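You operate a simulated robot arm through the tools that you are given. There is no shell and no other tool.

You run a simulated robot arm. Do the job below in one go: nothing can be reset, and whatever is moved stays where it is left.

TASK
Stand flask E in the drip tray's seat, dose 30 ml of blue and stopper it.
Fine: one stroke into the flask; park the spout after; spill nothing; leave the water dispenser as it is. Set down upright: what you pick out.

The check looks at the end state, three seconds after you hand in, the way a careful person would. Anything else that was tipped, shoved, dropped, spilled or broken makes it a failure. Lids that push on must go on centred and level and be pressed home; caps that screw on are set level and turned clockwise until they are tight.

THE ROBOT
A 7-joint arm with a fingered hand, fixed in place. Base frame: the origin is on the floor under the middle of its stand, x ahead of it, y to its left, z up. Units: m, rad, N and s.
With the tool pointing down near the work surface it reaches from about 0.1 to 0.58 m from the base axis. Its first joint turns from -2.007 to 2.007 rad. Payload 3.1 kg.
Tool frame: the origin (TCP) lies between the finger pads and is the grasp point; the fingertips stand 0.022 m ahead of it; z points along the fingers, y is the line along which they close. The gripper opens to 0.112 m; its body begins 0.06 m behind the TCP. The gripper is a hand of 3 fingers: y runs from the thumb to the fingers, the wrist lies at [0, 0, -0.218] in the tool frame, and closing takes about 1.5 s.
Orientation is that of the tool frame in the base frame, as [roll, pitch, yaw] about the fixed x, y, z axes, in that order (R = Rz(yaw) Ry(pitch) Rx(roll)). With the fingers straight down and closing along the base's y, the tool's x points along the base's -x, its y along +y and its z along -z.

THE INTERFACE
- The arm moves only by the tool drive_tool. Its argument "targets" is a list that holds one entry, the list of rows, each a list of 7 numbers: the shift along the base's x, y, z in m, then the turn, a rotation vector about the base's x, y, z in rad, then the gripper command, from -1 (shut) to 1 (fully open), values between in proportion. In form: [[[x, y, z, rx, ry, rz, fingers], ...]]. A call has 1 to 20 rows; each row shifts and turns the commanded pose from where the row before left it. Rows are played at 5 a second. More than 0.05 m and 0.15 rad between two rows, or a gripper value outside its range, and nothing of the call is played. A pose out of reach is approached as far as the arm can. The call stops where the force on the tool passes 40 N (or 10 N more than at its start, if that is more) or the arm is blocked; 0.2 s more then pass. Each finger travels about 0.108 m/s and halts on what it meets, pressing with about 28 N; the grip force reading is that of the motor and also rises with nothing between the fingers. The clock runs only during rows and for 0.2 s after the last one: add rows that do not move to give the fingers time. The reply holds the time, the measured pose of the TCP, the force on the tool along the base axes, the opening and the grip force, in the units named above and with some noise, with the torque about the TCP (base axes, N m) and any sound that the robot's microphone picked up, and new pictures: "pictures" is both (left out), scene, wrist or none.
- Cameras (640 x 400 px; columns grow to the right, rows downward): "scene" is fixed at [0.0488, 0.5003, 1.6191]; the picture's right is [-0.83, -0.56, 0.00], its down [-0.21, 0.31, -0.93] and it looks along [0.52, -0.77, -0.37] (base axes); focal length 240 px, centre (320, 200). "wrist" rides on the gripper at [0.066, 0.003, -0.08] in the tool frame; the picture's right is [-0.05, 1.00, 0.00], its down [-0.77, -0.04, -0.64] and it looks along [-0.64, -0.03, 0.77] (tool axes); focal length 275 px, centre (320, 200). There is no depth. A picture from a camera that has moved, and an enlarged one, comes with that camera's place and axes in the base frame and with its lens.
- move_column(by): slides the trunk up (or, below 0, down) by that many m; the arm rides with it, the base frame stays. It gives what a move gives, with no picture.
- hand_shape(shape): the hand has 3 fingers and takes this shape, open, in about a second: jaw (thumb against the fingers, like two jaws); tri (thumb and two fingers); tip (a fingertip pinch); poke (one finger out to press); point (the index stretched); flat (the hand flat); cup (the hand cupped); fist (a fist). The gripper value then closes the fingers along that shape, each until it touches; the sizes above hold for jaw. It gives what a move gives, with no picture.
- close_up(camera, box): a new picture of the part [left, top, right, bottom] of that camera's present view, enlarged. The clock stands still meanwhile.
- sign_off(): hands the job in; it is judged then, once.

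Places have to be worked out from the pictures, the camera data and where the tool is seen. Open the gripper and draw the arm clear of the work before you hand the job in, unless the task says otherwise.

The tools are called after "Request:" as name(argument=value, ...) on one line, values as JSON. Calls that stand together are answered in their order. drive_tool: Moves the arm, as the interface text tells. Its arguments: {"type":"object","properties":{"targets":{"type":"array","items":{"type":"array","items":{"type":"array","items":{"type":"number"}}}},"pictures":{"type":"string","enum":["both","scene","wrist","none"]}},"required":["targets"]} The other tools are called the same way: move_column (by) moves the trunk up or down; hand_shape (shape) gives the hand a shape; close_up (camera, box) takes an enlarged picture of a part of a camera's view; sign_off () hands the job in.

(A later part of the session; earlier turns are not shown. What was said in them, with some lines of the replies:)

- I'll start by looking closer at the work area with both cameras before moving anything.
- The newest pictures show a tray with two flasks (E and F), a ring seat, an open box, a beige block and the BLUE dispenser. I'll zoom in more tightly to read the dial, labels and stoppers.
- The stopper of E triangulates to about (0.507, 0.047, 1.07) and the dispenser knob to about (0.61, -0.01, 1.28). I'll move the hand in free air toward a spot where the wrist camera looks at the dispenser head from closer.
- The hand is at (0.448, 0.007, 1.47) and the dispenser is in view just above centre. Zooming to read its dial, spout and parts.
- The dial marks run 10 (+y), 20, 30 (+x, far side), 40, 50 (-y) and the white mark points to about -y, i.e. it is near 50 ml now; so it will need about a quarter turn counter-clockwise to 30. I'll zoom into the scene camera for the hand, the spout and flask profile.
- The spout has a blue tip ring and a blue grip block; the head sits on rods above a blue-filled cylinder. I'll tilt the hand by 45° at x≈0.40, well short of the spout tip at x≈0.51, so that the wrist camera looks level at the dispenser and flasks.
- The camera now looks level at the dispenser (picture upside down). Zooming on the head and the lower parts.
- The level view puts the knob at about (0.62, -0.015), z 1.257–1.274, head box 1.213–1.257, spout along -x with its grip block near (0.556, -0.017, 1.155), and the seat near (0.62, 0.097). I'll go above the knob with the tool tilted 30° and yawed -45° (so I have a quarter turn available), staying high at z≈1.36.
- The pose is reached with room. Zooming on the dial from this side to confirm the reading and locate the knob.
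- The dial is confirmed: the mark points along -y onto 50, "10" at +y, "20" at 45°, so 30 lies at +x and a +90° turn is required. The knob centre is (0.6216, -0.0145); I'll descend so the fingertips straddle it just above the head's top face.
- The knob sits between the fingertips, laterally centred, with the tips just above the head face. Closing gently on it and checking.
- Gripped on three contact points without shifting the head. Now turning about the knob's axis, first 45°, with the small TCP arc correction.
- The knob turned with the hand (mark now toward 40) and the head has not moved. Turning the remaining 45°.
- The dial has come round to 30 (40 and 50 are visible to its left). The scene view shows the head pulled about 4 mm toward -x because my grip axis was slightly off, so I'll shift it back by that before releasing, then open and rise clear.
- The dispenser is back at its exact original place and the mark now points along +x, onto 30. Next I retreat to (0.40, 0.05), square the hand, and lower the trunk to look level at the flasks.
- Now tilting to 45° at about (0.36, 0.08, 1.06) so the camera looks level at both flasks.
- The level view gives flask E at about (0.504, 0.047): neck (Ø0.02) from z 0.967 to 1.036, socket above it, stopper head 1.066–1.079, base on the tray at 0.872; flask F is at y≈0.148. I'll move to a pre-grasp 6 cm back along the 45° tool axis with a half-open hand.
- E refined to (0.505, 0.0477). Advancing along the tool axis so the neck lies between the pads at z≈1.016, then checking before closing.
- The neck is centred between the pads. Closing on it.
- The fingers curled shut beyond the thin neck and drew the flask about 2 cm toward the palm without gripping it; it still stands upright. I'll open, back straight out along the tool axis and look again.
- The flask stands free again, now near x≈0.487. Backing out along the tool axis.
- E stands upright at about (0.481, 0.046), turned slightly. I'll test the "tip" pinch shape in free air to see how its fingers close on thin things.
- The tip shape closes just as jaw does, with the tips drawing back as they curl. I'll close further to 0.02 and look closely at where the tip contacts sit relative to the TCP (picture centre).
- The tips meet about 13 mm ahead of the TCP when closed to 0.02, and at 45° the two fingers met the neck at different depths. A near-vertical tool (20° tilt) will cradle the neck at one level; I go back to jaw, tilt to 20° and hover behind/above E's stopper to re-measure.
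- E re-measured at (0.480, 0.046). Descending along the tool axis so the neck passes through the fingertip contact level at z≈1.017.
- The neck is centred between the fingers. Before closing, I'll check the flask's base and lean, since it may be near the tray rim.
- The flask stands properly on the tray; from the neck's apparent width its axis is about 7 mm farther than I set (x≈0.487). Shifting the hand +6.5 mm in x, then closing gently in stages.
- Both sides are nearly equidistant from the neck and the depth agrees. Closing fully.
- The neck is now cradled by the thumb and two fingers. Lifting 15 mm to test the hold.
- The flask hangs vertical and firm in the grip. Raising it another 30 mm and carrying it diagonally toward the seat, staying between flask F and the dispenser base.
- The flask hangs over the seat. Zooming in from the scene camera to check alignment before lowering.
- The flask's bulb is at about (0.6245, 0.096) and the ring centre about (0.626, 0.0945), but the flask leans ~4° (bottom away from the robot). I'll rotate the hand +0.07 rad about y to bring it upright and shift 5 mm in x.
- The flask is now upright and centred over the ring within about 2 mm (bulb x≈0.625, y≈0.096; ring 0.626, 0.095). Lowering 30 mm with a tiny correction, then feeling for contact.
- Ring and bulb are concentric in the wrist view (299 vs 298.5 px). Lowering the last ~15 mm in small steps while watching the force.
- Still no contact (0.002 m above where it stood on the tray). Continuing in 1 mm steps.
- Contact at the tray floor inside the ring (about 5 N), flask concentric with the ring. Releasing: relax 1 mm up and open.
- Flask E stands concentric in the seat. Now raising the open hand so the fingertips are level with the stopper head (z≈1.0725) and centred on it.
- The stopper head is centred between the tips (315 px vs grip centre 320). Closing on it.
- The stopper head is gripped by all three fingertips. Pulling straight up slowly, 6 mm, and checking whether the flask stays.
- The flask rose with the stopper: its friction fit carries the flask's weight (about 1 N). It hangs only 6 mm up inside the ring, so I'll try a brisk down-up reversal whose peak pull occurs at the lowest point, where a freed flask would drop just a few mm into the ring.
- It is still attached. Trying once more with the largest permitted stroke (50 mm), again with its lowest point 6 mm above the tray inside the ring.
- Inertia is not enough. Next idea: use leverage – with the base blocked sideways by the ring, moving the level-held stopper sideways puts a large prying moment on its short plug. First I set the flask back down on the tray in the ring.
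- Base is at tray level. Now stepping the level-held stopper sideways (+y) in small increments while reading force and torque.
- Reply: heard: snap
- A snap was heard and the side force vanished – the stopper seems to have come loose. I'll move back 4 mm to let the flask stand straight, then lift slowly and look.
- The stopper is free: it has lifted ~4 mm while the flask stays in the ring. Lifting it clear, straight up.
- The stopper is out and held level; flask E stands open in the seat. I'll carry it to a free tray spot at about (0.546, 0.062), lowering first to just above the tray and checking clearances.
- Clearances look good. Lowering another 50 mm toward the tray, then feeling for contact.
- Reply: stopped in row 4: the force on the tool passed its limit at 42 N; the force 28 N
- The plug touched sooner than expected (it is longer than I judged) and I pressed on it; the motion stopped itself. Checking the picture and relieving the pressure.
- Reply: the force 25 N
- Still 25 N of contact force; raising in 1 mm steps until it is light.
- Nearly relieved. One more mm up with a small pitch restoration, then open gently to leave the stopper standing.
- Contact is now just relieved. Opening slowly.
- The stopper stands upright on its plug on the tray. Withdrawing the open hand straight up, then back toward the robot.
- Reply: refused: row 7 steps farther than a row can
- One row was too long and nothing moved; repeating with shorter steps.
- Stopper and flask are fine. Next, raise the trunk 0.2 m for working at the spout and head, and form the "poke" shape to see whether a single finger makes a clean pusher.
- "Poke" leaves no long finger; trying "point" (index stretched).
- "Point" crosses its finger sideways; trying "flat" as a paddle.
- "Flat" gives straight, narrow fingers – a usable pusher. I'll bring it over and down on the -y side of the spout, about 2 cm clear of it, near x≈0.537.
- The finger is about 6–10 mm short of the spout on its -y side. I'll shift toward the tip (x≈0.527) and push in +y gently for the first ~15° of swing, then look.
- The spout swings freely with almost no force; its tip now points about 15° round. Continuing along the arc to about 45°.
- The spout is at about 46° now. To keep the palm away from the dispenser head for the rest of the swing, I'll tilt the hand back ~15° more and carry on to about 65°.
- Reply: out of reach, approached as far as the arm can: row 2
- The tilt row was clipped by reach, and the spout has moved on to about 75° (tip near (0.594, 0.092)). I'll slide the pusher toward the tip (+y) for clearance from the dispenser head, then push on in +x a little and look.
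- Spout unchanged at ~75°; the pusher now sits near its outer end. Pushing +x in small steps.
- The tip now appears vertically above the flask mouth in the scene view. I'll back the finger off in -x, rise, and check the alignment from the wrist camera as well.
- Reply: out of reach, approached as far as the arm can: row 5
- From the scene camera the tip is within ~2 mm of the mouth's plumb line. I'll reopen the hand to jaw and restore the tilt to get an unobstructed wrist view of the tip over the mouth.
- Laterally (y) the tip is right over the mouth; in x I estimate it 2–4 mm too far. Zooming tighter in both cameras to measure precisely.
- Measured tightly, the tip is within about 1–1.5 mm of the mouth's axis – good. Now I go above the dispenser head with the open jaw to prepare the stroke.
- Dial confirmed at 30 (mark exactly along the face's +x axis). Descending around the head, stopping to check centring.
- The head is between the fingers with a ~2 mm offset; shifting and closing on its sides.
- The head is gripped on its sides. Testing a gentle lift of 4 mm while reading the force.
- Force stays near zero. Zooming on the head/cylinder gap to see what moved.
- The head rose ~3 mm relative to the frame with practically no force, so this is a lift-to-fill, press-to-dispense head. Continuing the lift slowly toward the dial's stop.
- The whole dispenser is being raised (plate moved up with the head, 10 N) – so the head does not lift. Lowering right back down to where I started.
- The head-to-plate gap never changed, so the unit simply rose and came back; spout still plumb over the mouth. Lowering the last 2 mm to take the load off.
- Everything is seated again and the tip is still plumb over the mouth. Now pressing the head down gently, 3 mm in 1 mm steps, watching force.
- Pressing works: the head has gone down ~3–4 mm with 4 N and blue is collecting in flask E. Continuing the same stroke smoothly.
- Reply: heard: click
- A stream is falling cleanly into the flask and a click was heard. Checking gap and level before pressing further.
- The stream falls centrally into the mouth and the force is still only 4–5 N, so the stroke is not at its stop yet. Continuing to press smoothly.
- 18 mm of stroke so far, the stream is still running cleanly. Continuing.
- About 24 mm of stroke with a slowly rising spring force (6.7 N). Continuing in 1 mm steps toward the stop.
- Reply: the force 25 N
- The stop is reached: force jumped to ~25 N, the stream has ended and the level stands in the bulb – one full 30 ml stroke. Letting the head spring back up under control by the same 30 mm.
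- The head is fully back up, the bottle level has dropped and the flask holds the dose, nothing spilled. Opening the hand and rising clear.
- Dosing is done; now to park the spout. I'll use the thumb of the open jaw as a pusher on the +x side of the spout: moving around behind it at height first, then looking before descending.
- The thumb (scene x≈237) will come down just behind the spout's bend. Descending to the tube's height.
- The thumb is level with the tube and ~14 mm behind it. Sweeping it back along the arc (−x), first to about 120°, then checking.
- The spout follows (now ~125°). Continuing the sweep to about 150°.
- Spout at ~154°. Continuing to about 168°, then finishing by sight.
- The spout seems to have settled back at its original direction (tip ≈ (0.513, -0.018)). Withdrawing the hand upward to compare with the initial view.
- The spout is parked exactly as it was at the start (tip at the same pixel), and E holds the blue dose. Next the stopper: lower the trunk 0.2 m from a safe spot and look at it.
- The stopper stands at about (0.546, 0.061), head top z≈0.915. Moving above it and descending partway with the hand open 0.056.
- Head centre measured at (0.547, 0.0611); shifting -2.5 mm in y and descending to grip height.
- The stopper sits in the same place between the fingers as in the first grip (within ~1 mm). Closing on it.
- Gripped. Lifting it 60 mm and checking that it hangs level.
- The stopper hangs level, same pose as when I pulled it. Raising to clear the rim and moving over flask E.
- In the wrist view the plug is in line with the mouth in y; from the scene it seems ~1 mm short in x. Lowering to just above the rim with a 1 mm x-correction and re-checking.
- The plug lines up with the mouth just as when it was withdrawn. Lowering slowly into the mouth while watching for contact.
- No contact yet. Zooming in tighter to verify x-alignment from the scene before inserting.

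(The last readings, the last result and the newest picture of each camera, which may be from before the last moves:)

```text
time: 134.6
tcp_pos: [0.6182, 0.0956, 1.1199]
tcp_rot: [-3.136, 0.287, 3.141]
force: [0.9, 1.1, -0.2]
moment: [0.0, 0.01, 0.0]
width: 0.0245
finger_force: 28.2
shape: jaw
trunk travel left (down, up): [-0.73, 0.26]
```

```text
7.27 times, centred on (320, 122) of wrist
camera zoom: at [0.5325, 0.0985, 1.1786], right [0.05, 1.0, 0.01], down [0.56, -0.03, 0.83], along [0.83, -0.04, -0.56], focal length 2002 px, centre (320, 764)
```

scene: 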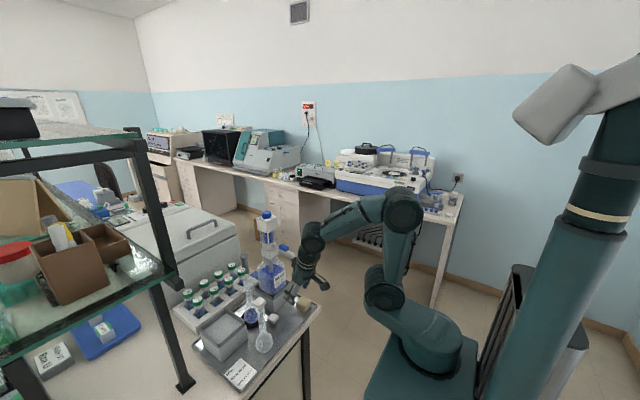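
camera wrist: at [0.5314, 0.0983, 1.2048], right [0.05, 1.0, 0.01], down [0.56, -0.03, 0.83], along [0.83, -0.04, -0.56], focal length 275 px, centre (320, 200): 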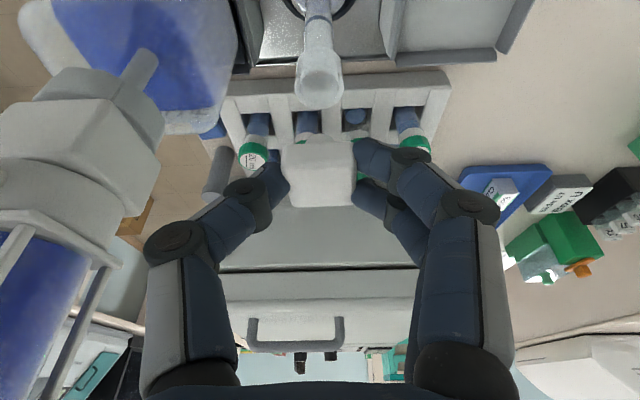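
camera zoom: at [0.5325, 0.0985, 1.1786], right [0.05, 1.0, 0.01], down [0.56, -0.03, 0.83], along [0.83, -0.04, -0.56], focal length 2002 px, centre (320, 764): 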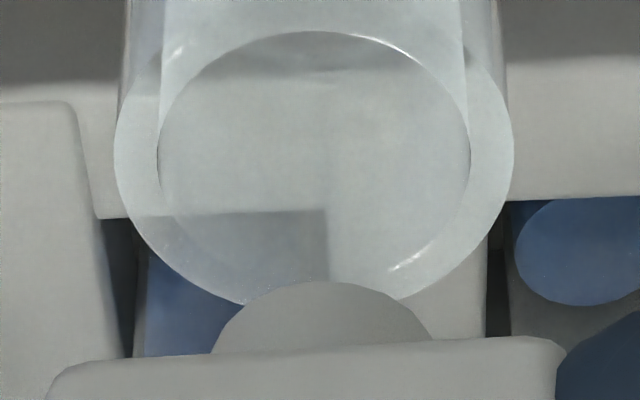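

The tight zoom shows the plug about 2 mm too far in +x (y is right). Correcting -2 mm in x and re-checking.

Request:
drive_tool(targets=[[[-0.002, -0.0003, 0, 0, 0, 0, -1], [0, 0, 0, 0, 0, 0, -1]]], pictures="none")

Request:
close_up(camera="scene", box=[248, 262, 268, 286])

Request:
close_up(camera="wrist", box=[285, 95, 355, 150])

```text
time: 135.2
tcp_pos: [0.6177, 0.0942, 1.1193]
tcp_rot: [-3.137, 0.286, 3.14]
force: [0.9, 0.5, 0.7]
moment: [0.0, 0.01, 0.0]
width: 0.0243
finger_force: 27.6
shape: jaw
trunk travel left (down, up): [-0.73, 0.26]
```

```text
16.00 times, centred on (258, 274) of scene
camera zoom: at [0.0488, 0.5003, 1.6191], right [-0.83, -0.56, 0.0], down [-0.21, 0.31, -0.93], along [0.52, -0.77, -0.37], focal length 3843 px, centre (1312, -984)
```

zoom: 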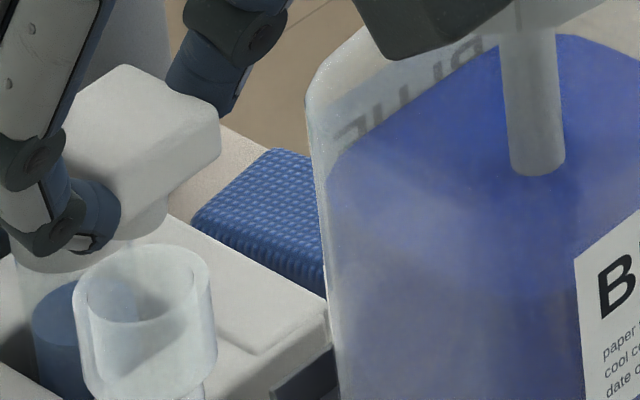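

```text
7.27 times, centred on (320, 122) of wrist
camera zoom: at [0.5311, 0.0987, 1.1786], right [0.05, 1.0, 0.01], down [0.56, -0.03, 0.83], along [0.83, -0.04, -0.56], focal length 2002 px, centre (320, 764)
```

zoom: 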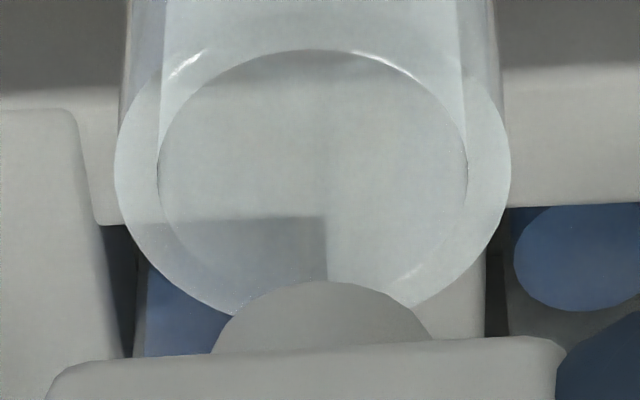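

Remaining offset about 1 mm; shifting another -1.2 mm and then lowering 10 mm into the mouth.

Request:
drive_tool(targets=[[[-0.0012, -0.0002, 0, 0, 0, 0, -1], [0, 0, -0.003, 0, 0, 0, -1], [0, 0, -0.003, 0, 0, 0, -1], [0, 0, -0.002, 0, 0, 0, -1], [0, 0, 0, 0, 0, 0, -1]]], pictures="none")

Request:
close_up(camera="scene", box=[248, 262, 268, 286])

Request:
close_up(camera="wrist", box=[285, 95, 355, 150])

```text
time: 136.4
tcp_pos: [0.6158, 0.0942, 1.1107]
tcp_rot: [-3.136, 0.286, 3.14]
force: [0.3, 0.4, 0.0]
moment: [0.02, -0.01, 0.05]
width: 0.024
finger_force: 28.3
shape: jaw
trunk travel left (down, up): [-0.73, 0.26]
```

```text
16.00 times, centred on (258, 274) of scene
camera zoom: at [0.0488, 0.5003, 1.6191], right [-0.83, -0.56, 0.0], down [-0.21, 0.31, -0.93], along [0.52, -0.77, -0.37], focal length 3843 px, centre (1312, -984)
```

zoom: 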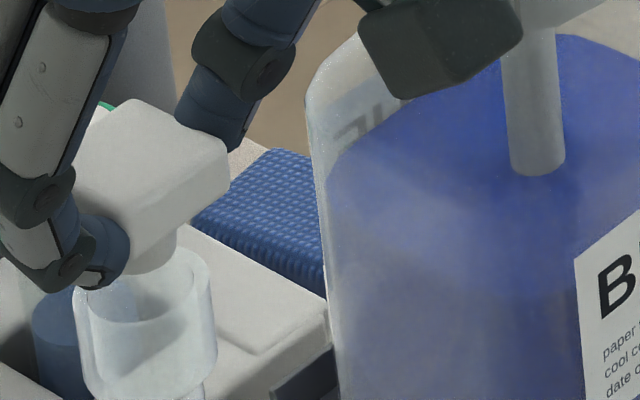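

```text
7.27 times, centred on (320, 122) of wrist
camera zoom: at [0.5301, 0.0984, 1.17], right [0.05, 1.0, 0.01], down [0.56, -0.03, 0.83], along [0.83, -0.04, -0.56], focal length 2002 px, centre (320, 764)
```

zoom: 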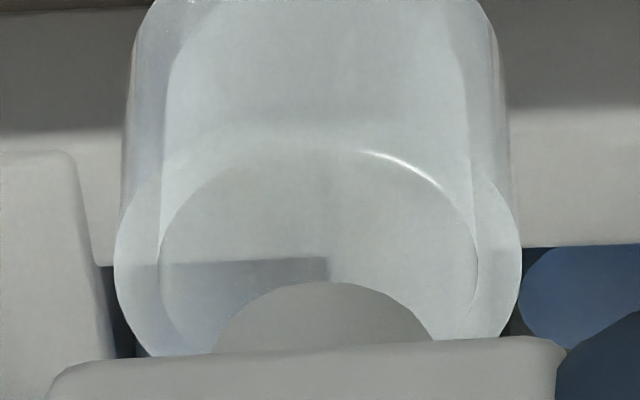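

Plug and mouth are concentric within ~0.6 mm now. About 24 mm remain to home; lowering 12 mm while monitoring force.

Request:
drive_tool(targets=[[[-0.0004, -0.0002, -0.003, 0, 0, 0, -1], [0, 0, -0.003, 0, 0, 0, -1], [0, 0, -0.002, 0, 0, 0, -1], [0, 0, 0, 0, 0, 0, -1]]], pictures="none")

Request:
close_up(camera="scene", box=[248, 262, 268, 286])

Request:
close_up(camera="wrist", box=[270, 95, 370, 175])

```text
time: 137.4
tcp_pos: [0.6151, 0.0939, 1.1031]
tcp_rot: [-3.135, 0.286, 3.141]
force: [0.3, 0.0, -0.4]
moment: [0.0, 0.03, 0.03]
width: 0.0242
finger_force: 28.2
shape: jaw
trunk travel left (down, up): [-0.73, 0.26]
```

```text
16.00 times, centred on (258, 274) of scene
camera zoom: at [0.0488, 0.5003, 1.6191], right [-0.83, -0.56, 0.0], down [-0.21, 0.31, -0.93], along [0.52, -0.77, -0.37], focal length 3843 px, centre (1312, -984)
```

zoom: 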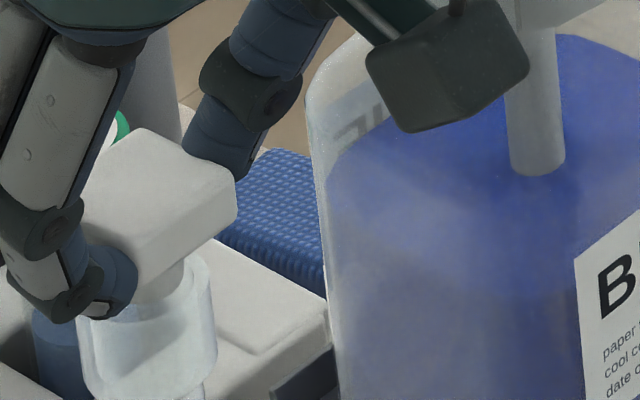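

```text
5.00 times, centred on (320, 135) of wrist
camera zoom: at [0.5297, 0.0979, 1.1622], right [0.05, 1.0, 0.01], down [0.56, -0.03, 0.83], along [0.83, -0.04, -0.56], focal length 1376 px, centre (320, 525)
```

zoom: 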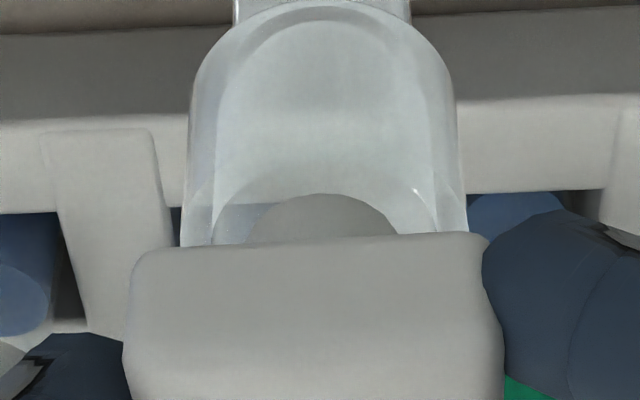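

The plug is entering the mouth centrally. Continuing down 9 mm.

Request:
drive_tool(targets=[[[0, 0, -0.003, 0, 0, 0, -1], [0, 0, -0.003, 0, 0, 0, -1], [0, 0, -0.003, 0, 0, 0, -1], [0, 0, 0, 0, 0, 0, -1]]], pictures="none")

Request:
close_up(camera="scene", box=[245, 262, 270, 292])

Request:
close_up(camera="wrist", box=[270, 95, 370, 175])

```text
time: 138.4
tcp_pos: [0.6148, 0.0931, 1.0951]
tcp_rot: [-3.137, 0.286, 3.14]
force: [0.3, 0.6, 0.1]
moment: [0.01, -0.01, -0.02]
width: 0.0243
finger_force: 27.8
shape: jaw
trunk travel left (down, up): [-0.73, 0.26]
```

```text
13.33 times, centred on (258, 277) of scene
camera zoom: at [0.0488, 0.5003, 1.6191], right [-0.83, -0.56, 0.0], down [-0.21, 0.31, -0.93], along [0.52, -0.77, -0.37], focal length 3202 px, centre (1153, -827)
```

zoom: 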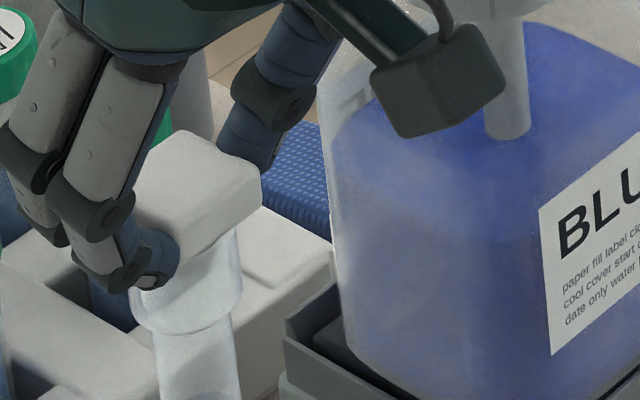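

```text
5.00 times, centred on (320, 135) of wrist
camera zoom: at [0.5295, 0.0978, 1.1528], right [0.05, 1.0, 0.01], down [0.56, -0.03, 0.83], along [0.83, -0.04, -0.56], focal length 1376 px, centre (320, 525)
```

zoom: 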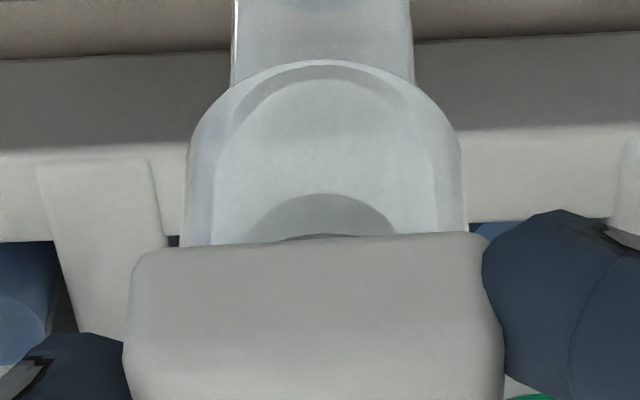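

Still free of force and centred; the head is a few mm above the rim. Lowering in 1.5 mm steps.

Request:
drive_tool(targets=[[[0, 0, -0.0015, 0, 0, 0, -1], [0, 0, -0.0015, 0, 0, 0, -1], [0, 0, -0.0015, 0, 0, 0, -1], [0, 0, 0, 0, 0, 0, -1]]], pictures="none")

Request:
drive_tool(targets=[[[0, 0, -0.001, 0, 0, 0, -1], [0, 0, 0, 0, 0, 0, -1]]], pictures="none")

Request:
close_up(camera="scene", box=[245, 262, 270, 292])

Request:
close_up(camera="wrist", box=[270, 95, 370, 175])

```text
time: 139.4
tcp_pos: [0.6146, 0.0933, 1.0907]
tcp_rot: [-3.136, 0.285, 3.14]
force: [-0.5, -0.4, -0.4]
moment: [0.0, 0.02, -0.05]
width: 0.024
finger_force: 28.5
shape: jaw
trunk travel left (down, up): [-0.73, 0.26]
```

```text
time: 140.0
tcp_pos: [0.616, 0.0931, 1.0891]
tcp_rot: [-3.137, 0.284, 3.14]
force: [0.3, -0.2, 0.3]
moment: [0.0, -0.04, -0.01]
width: 0.0243
finger_force: 28.3
shape: jaw
trunk travel left (down, up): [-0.73, 0.26]
```

```text
13.33 times, centred on (258, 277) of scene
camera zoom: at [0.0488, 0.5003, 1.6191], right [-0.83, -0.56, 0.0], down [-0.21, 0.31, -0.93], along [0.52, -0.77, -0.37], focal length 3202 px, centre (1153, -827)
```

zoom: 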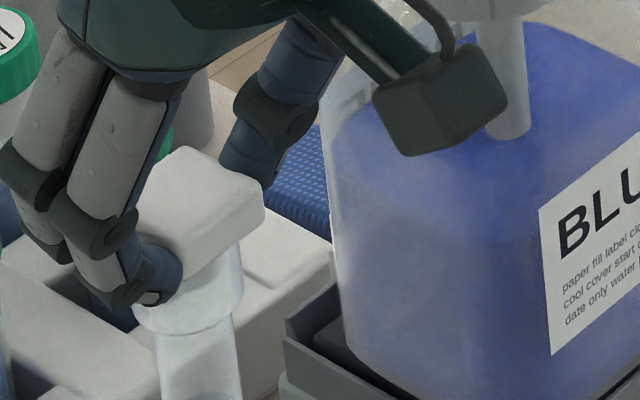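

```text
5.00 times, centred on (320, 135) of wrist
camera zoom: at [0.5296, 0.0975, 1.1475], right [0.05, 1.0, 0.01], down [0.56, -0.03, 0.83], along [0.83, -0.04, -0.56], focal length 1376 px, centre (320, 525)
```

zoom: 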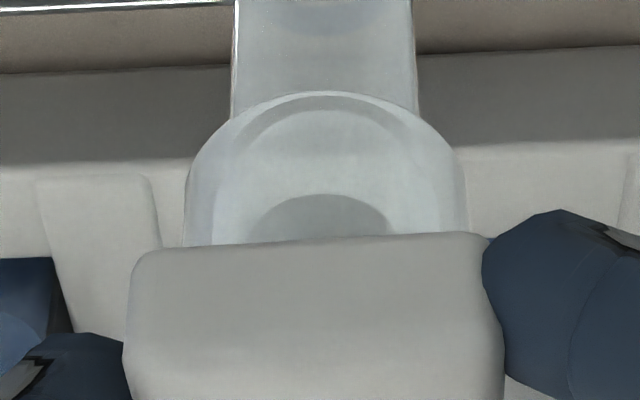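

Still no contact force; continuing in 1 mm steps to press it home.

Request:
drive_tool(targets=[[[0, 0, -0.001, 0, 0, 0, -1], [0, 0, -0.001, 0, 0, 0, -1], [0, 0, 0, 0, 0, 0, -1]]], pictures="none")

Request:
drive_tool(targets=[[[0, 0, -0.001, 0, 0, 0, -1], [0, 0, 0, 0, 0, 0, -1]]], pictures="none")

Request:
close_up(camera="wrist", box=[270, 95, 370, 175])

```text
time: 140.8
tcp_pos: [0.6149, 0.0936, 1.0884]
tcp_rot: [-3.135, 0.287, 3.14]
force: [1.2, -0.2, 10.4]
moment: [0.0, -0.05, 0.0]
width: 0.0245
finger_force: 28.0
shape: jaw
trunk travel left (down, up): [-0.73, 0.26]
heard: snap
```

```text
time: 141.4
tcp_pos: [0.6136, 0.093, 1.0863]
tcp_rot: [-3.137, 0.29, 3.142]
force: [0.4, 0.6, 15.6]
moment: [-0.01, -0.08, 0.0]
width: 0.0246
finger_force: 27.6
shape: jaw
trunk travel left (down, up): [-0.73, 0.26]
```

```text
5.00 times, centred on (320, 135) of wrist
camera zoom: at [0.5278, 0.0975, 1.1463], right [0.05, 1.0, 0.01], down [0.56, -0.03, 0.83], along [0.83, -0.04, -0.56], focal length 1376 px, centre (320, 525)
```

zoom: 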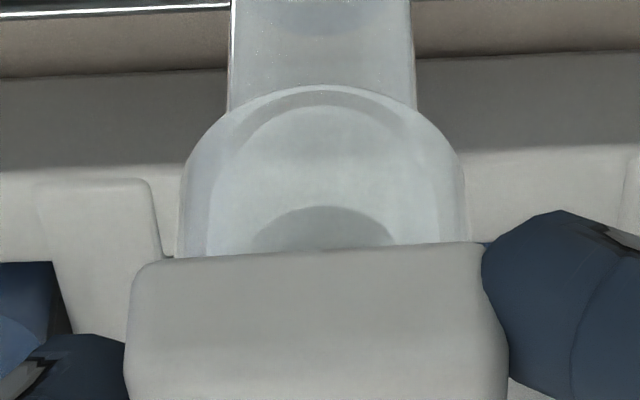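

A snap: the stopper has gone home at ~10 N. Relieving the pressure and opening the fingers.

Request:
drive_tool(targets=[[[0, 0, 0.001, 0, 0, 0, -1], [0, 0, 0.0008, 0, 0, 0, -1], [0, 0, 0, 0, 0, 0, -1]]], pictures="none")

Request:
drive_tool(targets=[[[0, 0, 0, 0, 0, 0, -0.5], [0, 0, 0, 0, 0, 0, -0.4], [0, 0, 0, 0, 0, 0, -0.25], [0, 0, 0, 0, 0, 0, -0.05], [0, 0, 0, 0, 0, 0, 0.1], [0, 0, 0, 0, 0, 0, 0.1]]], pictures="wrist")

Request:
close_up(camera="wrist", box=[240, 60, 400, 200])

Request:
close_up(camera="scene", box=[235, 260, 280, 330])

```text
time: 142.2
tcp_pos: [0.6145, 0.0932, 1.0884]
tcp_rot: [-3.135, 0.287, 3.139]
force: [1.2, -0.4, 10.6]
moment: [0.01, -0.05, 0.03]
width: 0.0248
finger_force: 28.1
shape: jaw
trunk travel left (down, up): [-0.73, 0.26]
```

```text
time: 143.6
tcp_pos: [0.6165, 0.093, 1.0872]
tcp_rot: [-3.136, 0.286, 3.14]
force: [0.3, -0.6, 0.5]
moment: [-0.01, 0.0, -0.01]
width: 0.0611
finger_force: 0.0
shape: jaw
trunk travel left (down, up): [-0.73, 0.26]
camera wrist: at [0.5302, 0.0978, 1.1465], right [0.05, 1.0, 0.01], down [0.56, -0.03, 0.83], along [0.83, -0.04, -0.56], focal length 275 px, centre (320, 200)
```

wrist: 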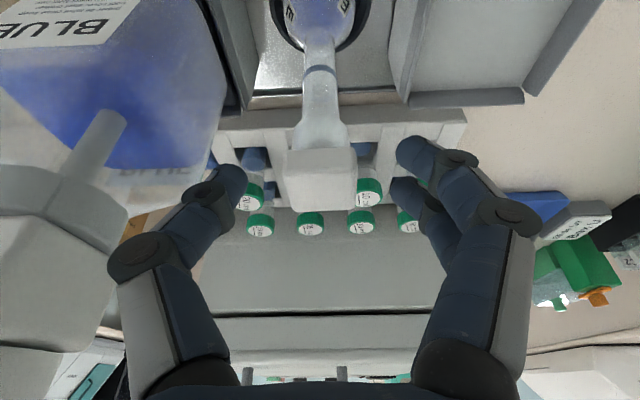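

```text
2.86 times, centred on (320, 130) of wrist
camera zoom: at [0.5302, 0.0978, 1.1465], right [0.05, 1.0, 0.01], down [0.56, -0.03, 0.83], along [0.83, -0.04, -0.56], focal length 786 px, centre (320, 400)
```

zoom: 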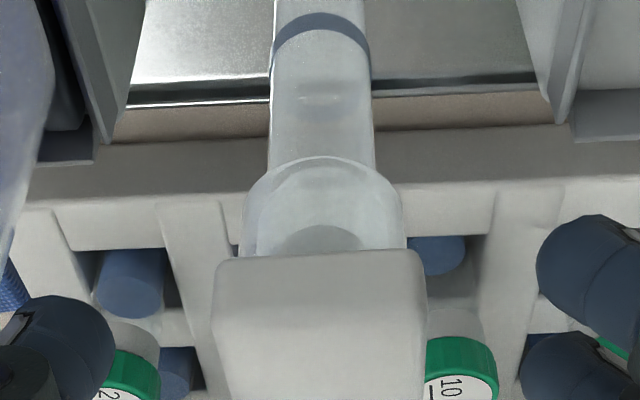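

```text
5.71 times, centred on (258, 295) of scene
camera zoom: at [0.0488, 0.5003, 1.6191], right [-0.83, -0.56, 0.0], down [-0.21, 0.31, -0.93], along [0.52, -0.77, -0.37], focal length 1372 px, centre (677, -343)
```

zoom: 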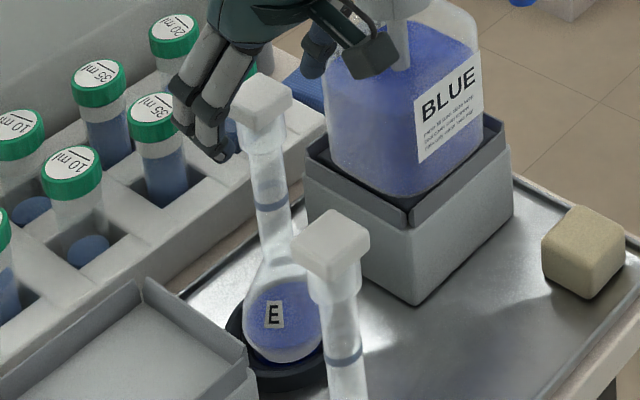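

The stopper is on. Withdrawing the open hand straight up and then back toward the robot for a final inspection.

Request:
drive_tool(targets=[[[0, 0, 0.01, 0, 0, 0, 0.1], [0, 0, 0.015, 0, 0, 0, 0.1], [0, 0, 0.02, 0, 0, 0, 0.1], [0, 0, 0.02, 0, 0, 0, 0.1], [-0.01, 0, 0.025, 0, 0, 0, 0.1], [-0.03, 0, 0.02, 0, 0, 0, 0.1], [-0.04, 0, 0.0, 0, 0, 0, 0.1], [-0.04, 0, 0.0, 0, 0, 0, 0.1], [-0.04, 0, 0, 0, 0, 0, 0.1], [0, 0, 0, 0, 0, 0, 0.1]]], pictures="both")

Request:
close_up(camera="scene", box=[225, 250, 315, 350])

Request:
close_up(camera="scene", box=[245, 265, 275, 310])

Request:
close_up(camera="wrist", box=[220, 20, 420, 170])

```text
time: 145.8
tcp_pos: [0.4574, 0.0945, 1.197]
tcp_rot: [-3.137, 0.285, 3.138]
force: [0.1, 0.0, -0.4]
moment: [0.0, 0.01, 0.0]
width: 0.0611
finger_force: 0.0
shape: jaw
trunk travel left (down, up): [-0.73, 0.26]
camera wrist: at [0.3715, 0.0989, 1.255], right [0.05, 1.0, 0.01], down [0.56, -0.03, 0.83], along [0.83, -0.04, -0.56], focal length 275 px, centre (320, 200)
```

scene: 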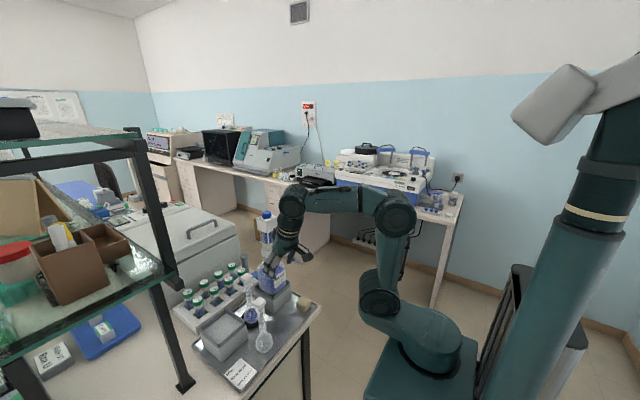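
wrist: 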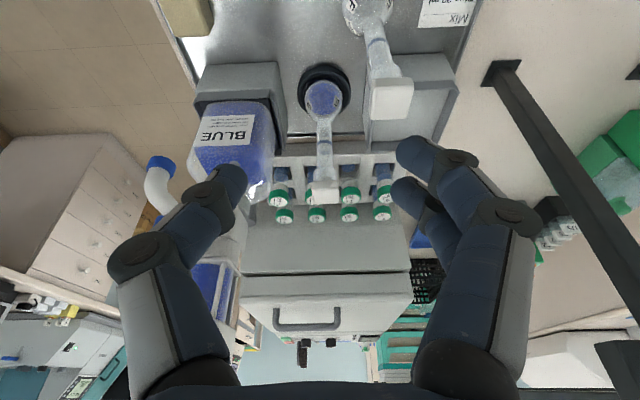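

```text
4.00 times, centred on (270, 300) of scene
camera zoom: at [0.0488, 0.5003, 1.6191], right [-0.83, -0.56, 0.0], down [-0.21, 0.31, -0.93], along [0.52, -0.77, -0.37], focal length 961 px, centre (520, -200)
```

zoom: 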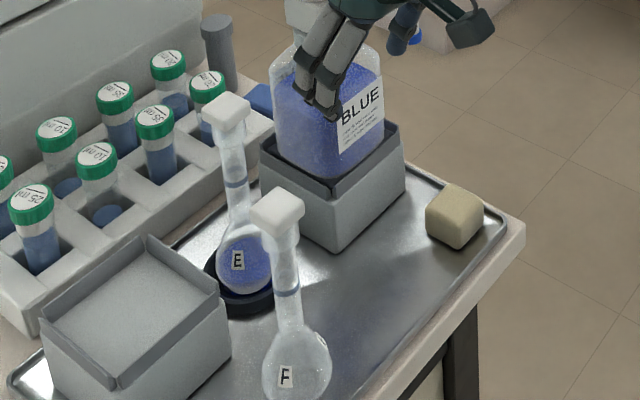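

```text
8.89 times, centred on (260, 288) of scene
camera zoom: at [0.0488, 0.5003, 1.6191], right [-0.83, -0.56, 0.0], down [-0.21, 0.31, -0.93], along [0.52, -0.77, -0.37], focal length 2135 px, centre (853, -578)
```

zoom: 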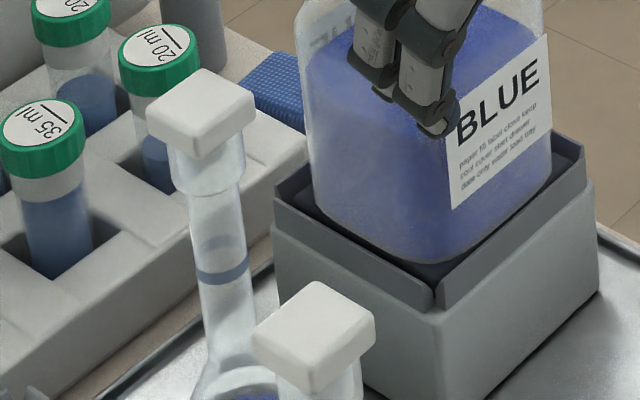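

```text
2.67 times, centred on (320, 95) of wrist
camera zoom: at [0.3715, 0.0989, 1.255], right [0.05, 1.0, 0.01], down [0.56, -0.03, 0.83], along [0.83, -0.04, -0.56], focal length 734 px, centre (320, 480)
```

zoom: 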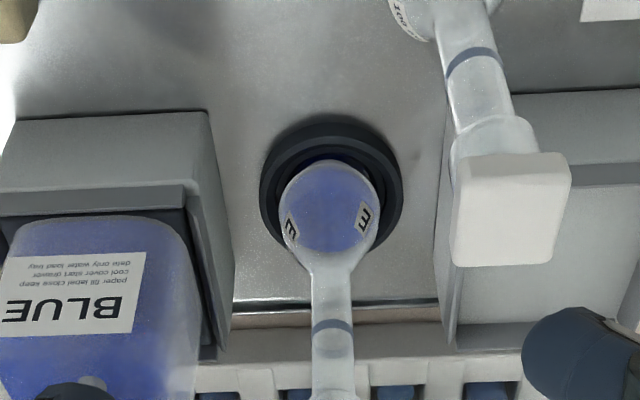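

E stands upright in the ring with its stopper level, F untouched, spout parked. One last level look at the stopper's seating, from well back.

Request:
drive_tool(targets=[[[-0.015, -0.006, -0.025, 0, -0.125, 0, 0.5], [-0.015, -0.006, -0.025, 0, -0.125, 0, 1], [-0.015, -0.006, -0.025, 0, -0.125, 0, 1], [-0.015, -0.006, -0.025, 0, -0.125, 0, 1], [0, 0, 0, 0, 0, 0, 1]]], pictures="wrist")

Request:
close_up(camera="wrist", box=[280, 60, 440, 220])

Request:
close_up(camera="scene", box=[235, 195, 315, 345])

```text
time: 147.0
tcp_pos: [0.3937, 0.0697, 1.098]
tcp_rot: [-3.137, 0.785, 3.139]
force: [0.7, 0.3, -0.5]
moment: [0.0, 0.0, 0.02]
width: 0.1117
finger_force: 0.0
shape: jaw
trunk travel left (down, up): [-0.73, 0.26]
camera wrist: at [0.2908, 0.0746, 1.1075], right [0.04, 1.0, 0.03], down [0.1, -0.03, 0.99], along [0.99, -0.04, -0.1], focal length 275 px, centre (320, 200)
```

wrist: 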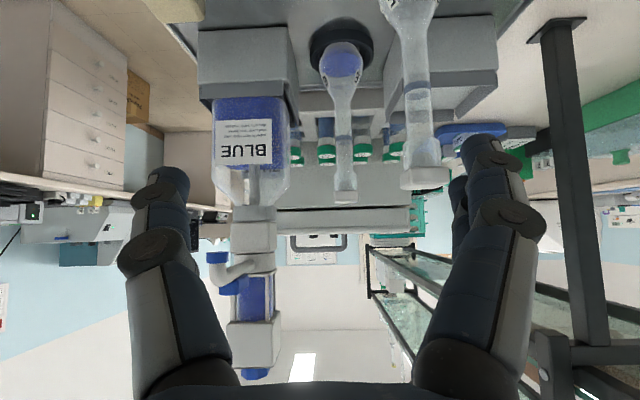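

```text
2.50 times, centred on (360, 140) of wrist
camera zoom: at [0.2908, 0.0746, 1.1075], right [0.04, 1.0, 0.03], down [0.1, -0.03, 0.99], along [0.99, -0.04, -0.1], focal length 688 px, centre (220, 350)
```

zoom: 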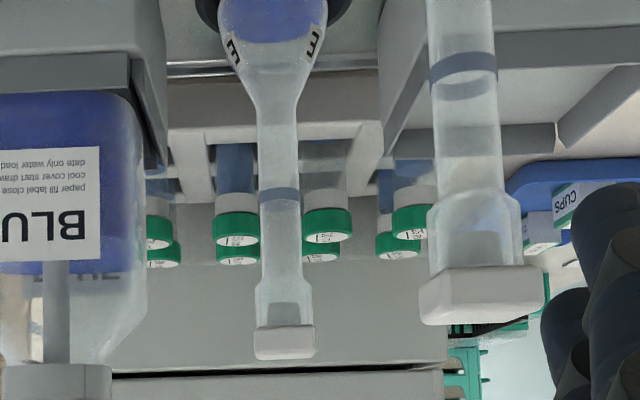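

```text
2.67 times, centred on (275, 270) of scene
camera zoom: at [0.0488, 0.5003, 1.6191], right [-0.83, -0.56, 0.0], down [-0.21, 0.31, -0.93], along [0.52, -0.77, -0.37], focal length 640 px, centre (440, 13)
```

zoom: 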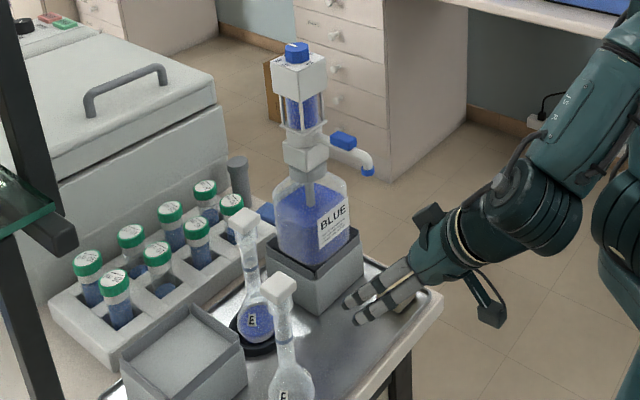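

E's stopper sits flush and level on its socket just like F's, the dose is in the bulb, the spout is parked and nothing is spilled. Drawing the open hand further up and back before handing in.

Request:
drive_tool(targets=[[[-0.02, 0, 0.03, 0, 0.1, 0, 1], [-0.02, 0, 0.03, 0, 0.1, 0, 1], [-0.02, 0, 0.03, 0, 0.1, 0, 1], [-0.02, 0, 0.03, 0, 0, 0, 1], [0, 0, 0, 0, 0, 0, 1]]], pictures="both")

Request:
close_up(camera="scene", box=[225, 195, 325, 355])

```text
time: 148.2
tcp_pos: [0.3168, 0.0691, 1.2179]
tcp_rot: [-3.136, 0.485, 3.141]
force: [0.5, 0.4, 0.5]
moment: [0.03, -0.01, -0.02]
width: 0.1119
finger_force: 0.2
shape: jaw
trunk travel left (down, up): [-0.73, 0.26]
camera wrist: at [0.2212, 0.0749, 1.2582], right [0.05, 1.0, 0.02], down [0.39, -0.03, 0.92], along [0.92, -0.04, -0.39], focal length 275 px, centre (320, 200)
```

scene: 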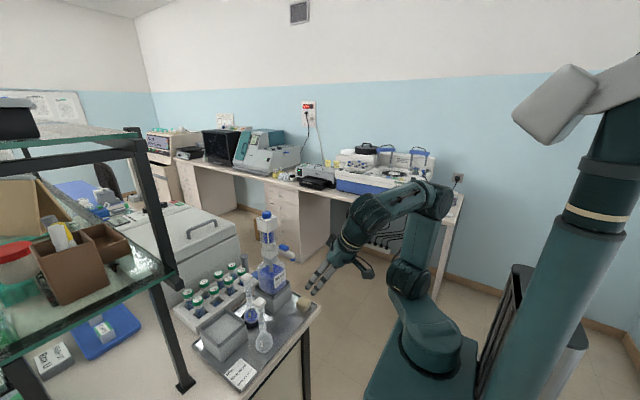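
wrist: 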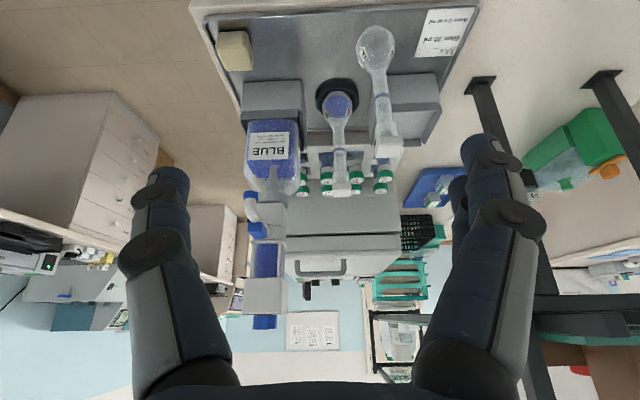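

```text
2.50 times, centred on (275, 275) of scene
camera zoom: at [0.0488, 0.5003, 1.6191], right [-0.83, -0.56, 0.0], down [-0.21, 0.31, -0.93], along [0.52, -0.77, -0.37], focal length 600 px, centre (432, 12)
```

zoom: 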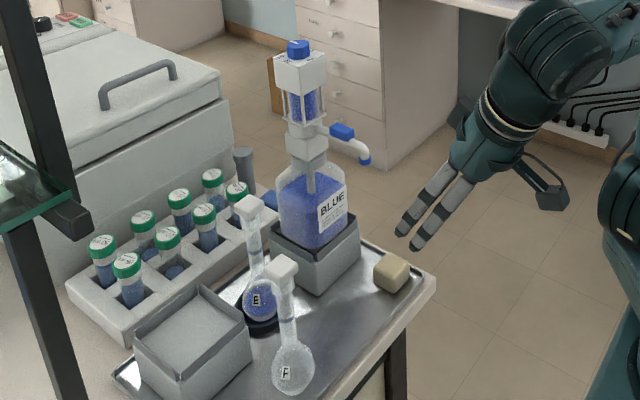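

All the final views agree: flask E is upright in the seat with its 30 ml of blue and its stopper pressed home. The spout is parked, everything else is where it was, the hand is open and the arm is clear. Handing in.

Request:
sign_off()

```text
The job is handed in.
```

I've handed the job in. Flask E stands upright in the drip tray's seat with 30 ml of blue and its stopper pressed home. I heard it snap in, and it sits level like the one on F.

- **Dose:** I set the dial from 50 to 30 and pressed one full stroke to its stop. The stream fell centrally into the flask and I saw no spill.
- **Spout:** it is back at its original position, matching the first pictures.
- **Other items:** flask F, the vials and the rest of the tray look untouched. I did nothing to any water dispenser. The hand is open and the arm is clear.

Four things did not go cleanly, though I saw no lasting effect from any of them:

- **First grip on E:** the fingers closed past the neck and pulled the flask about 2 cm toward the robot. It stayed standing.
- **Stopper removal:** it would not pull straight out, so I worked it loose by pushing it sideways with the flask held in the seat ring.
- **Stopper set-down:** I pressed it on the tray harder than intended (about 42 N) before the motion stopped itself.
- **Dispenser head:** I tried lifting it before pressing, which raised the whole bottle about 7 mm. I set it back down in its holder.

The blue dial is still at 30; I did not turn it back to 50.
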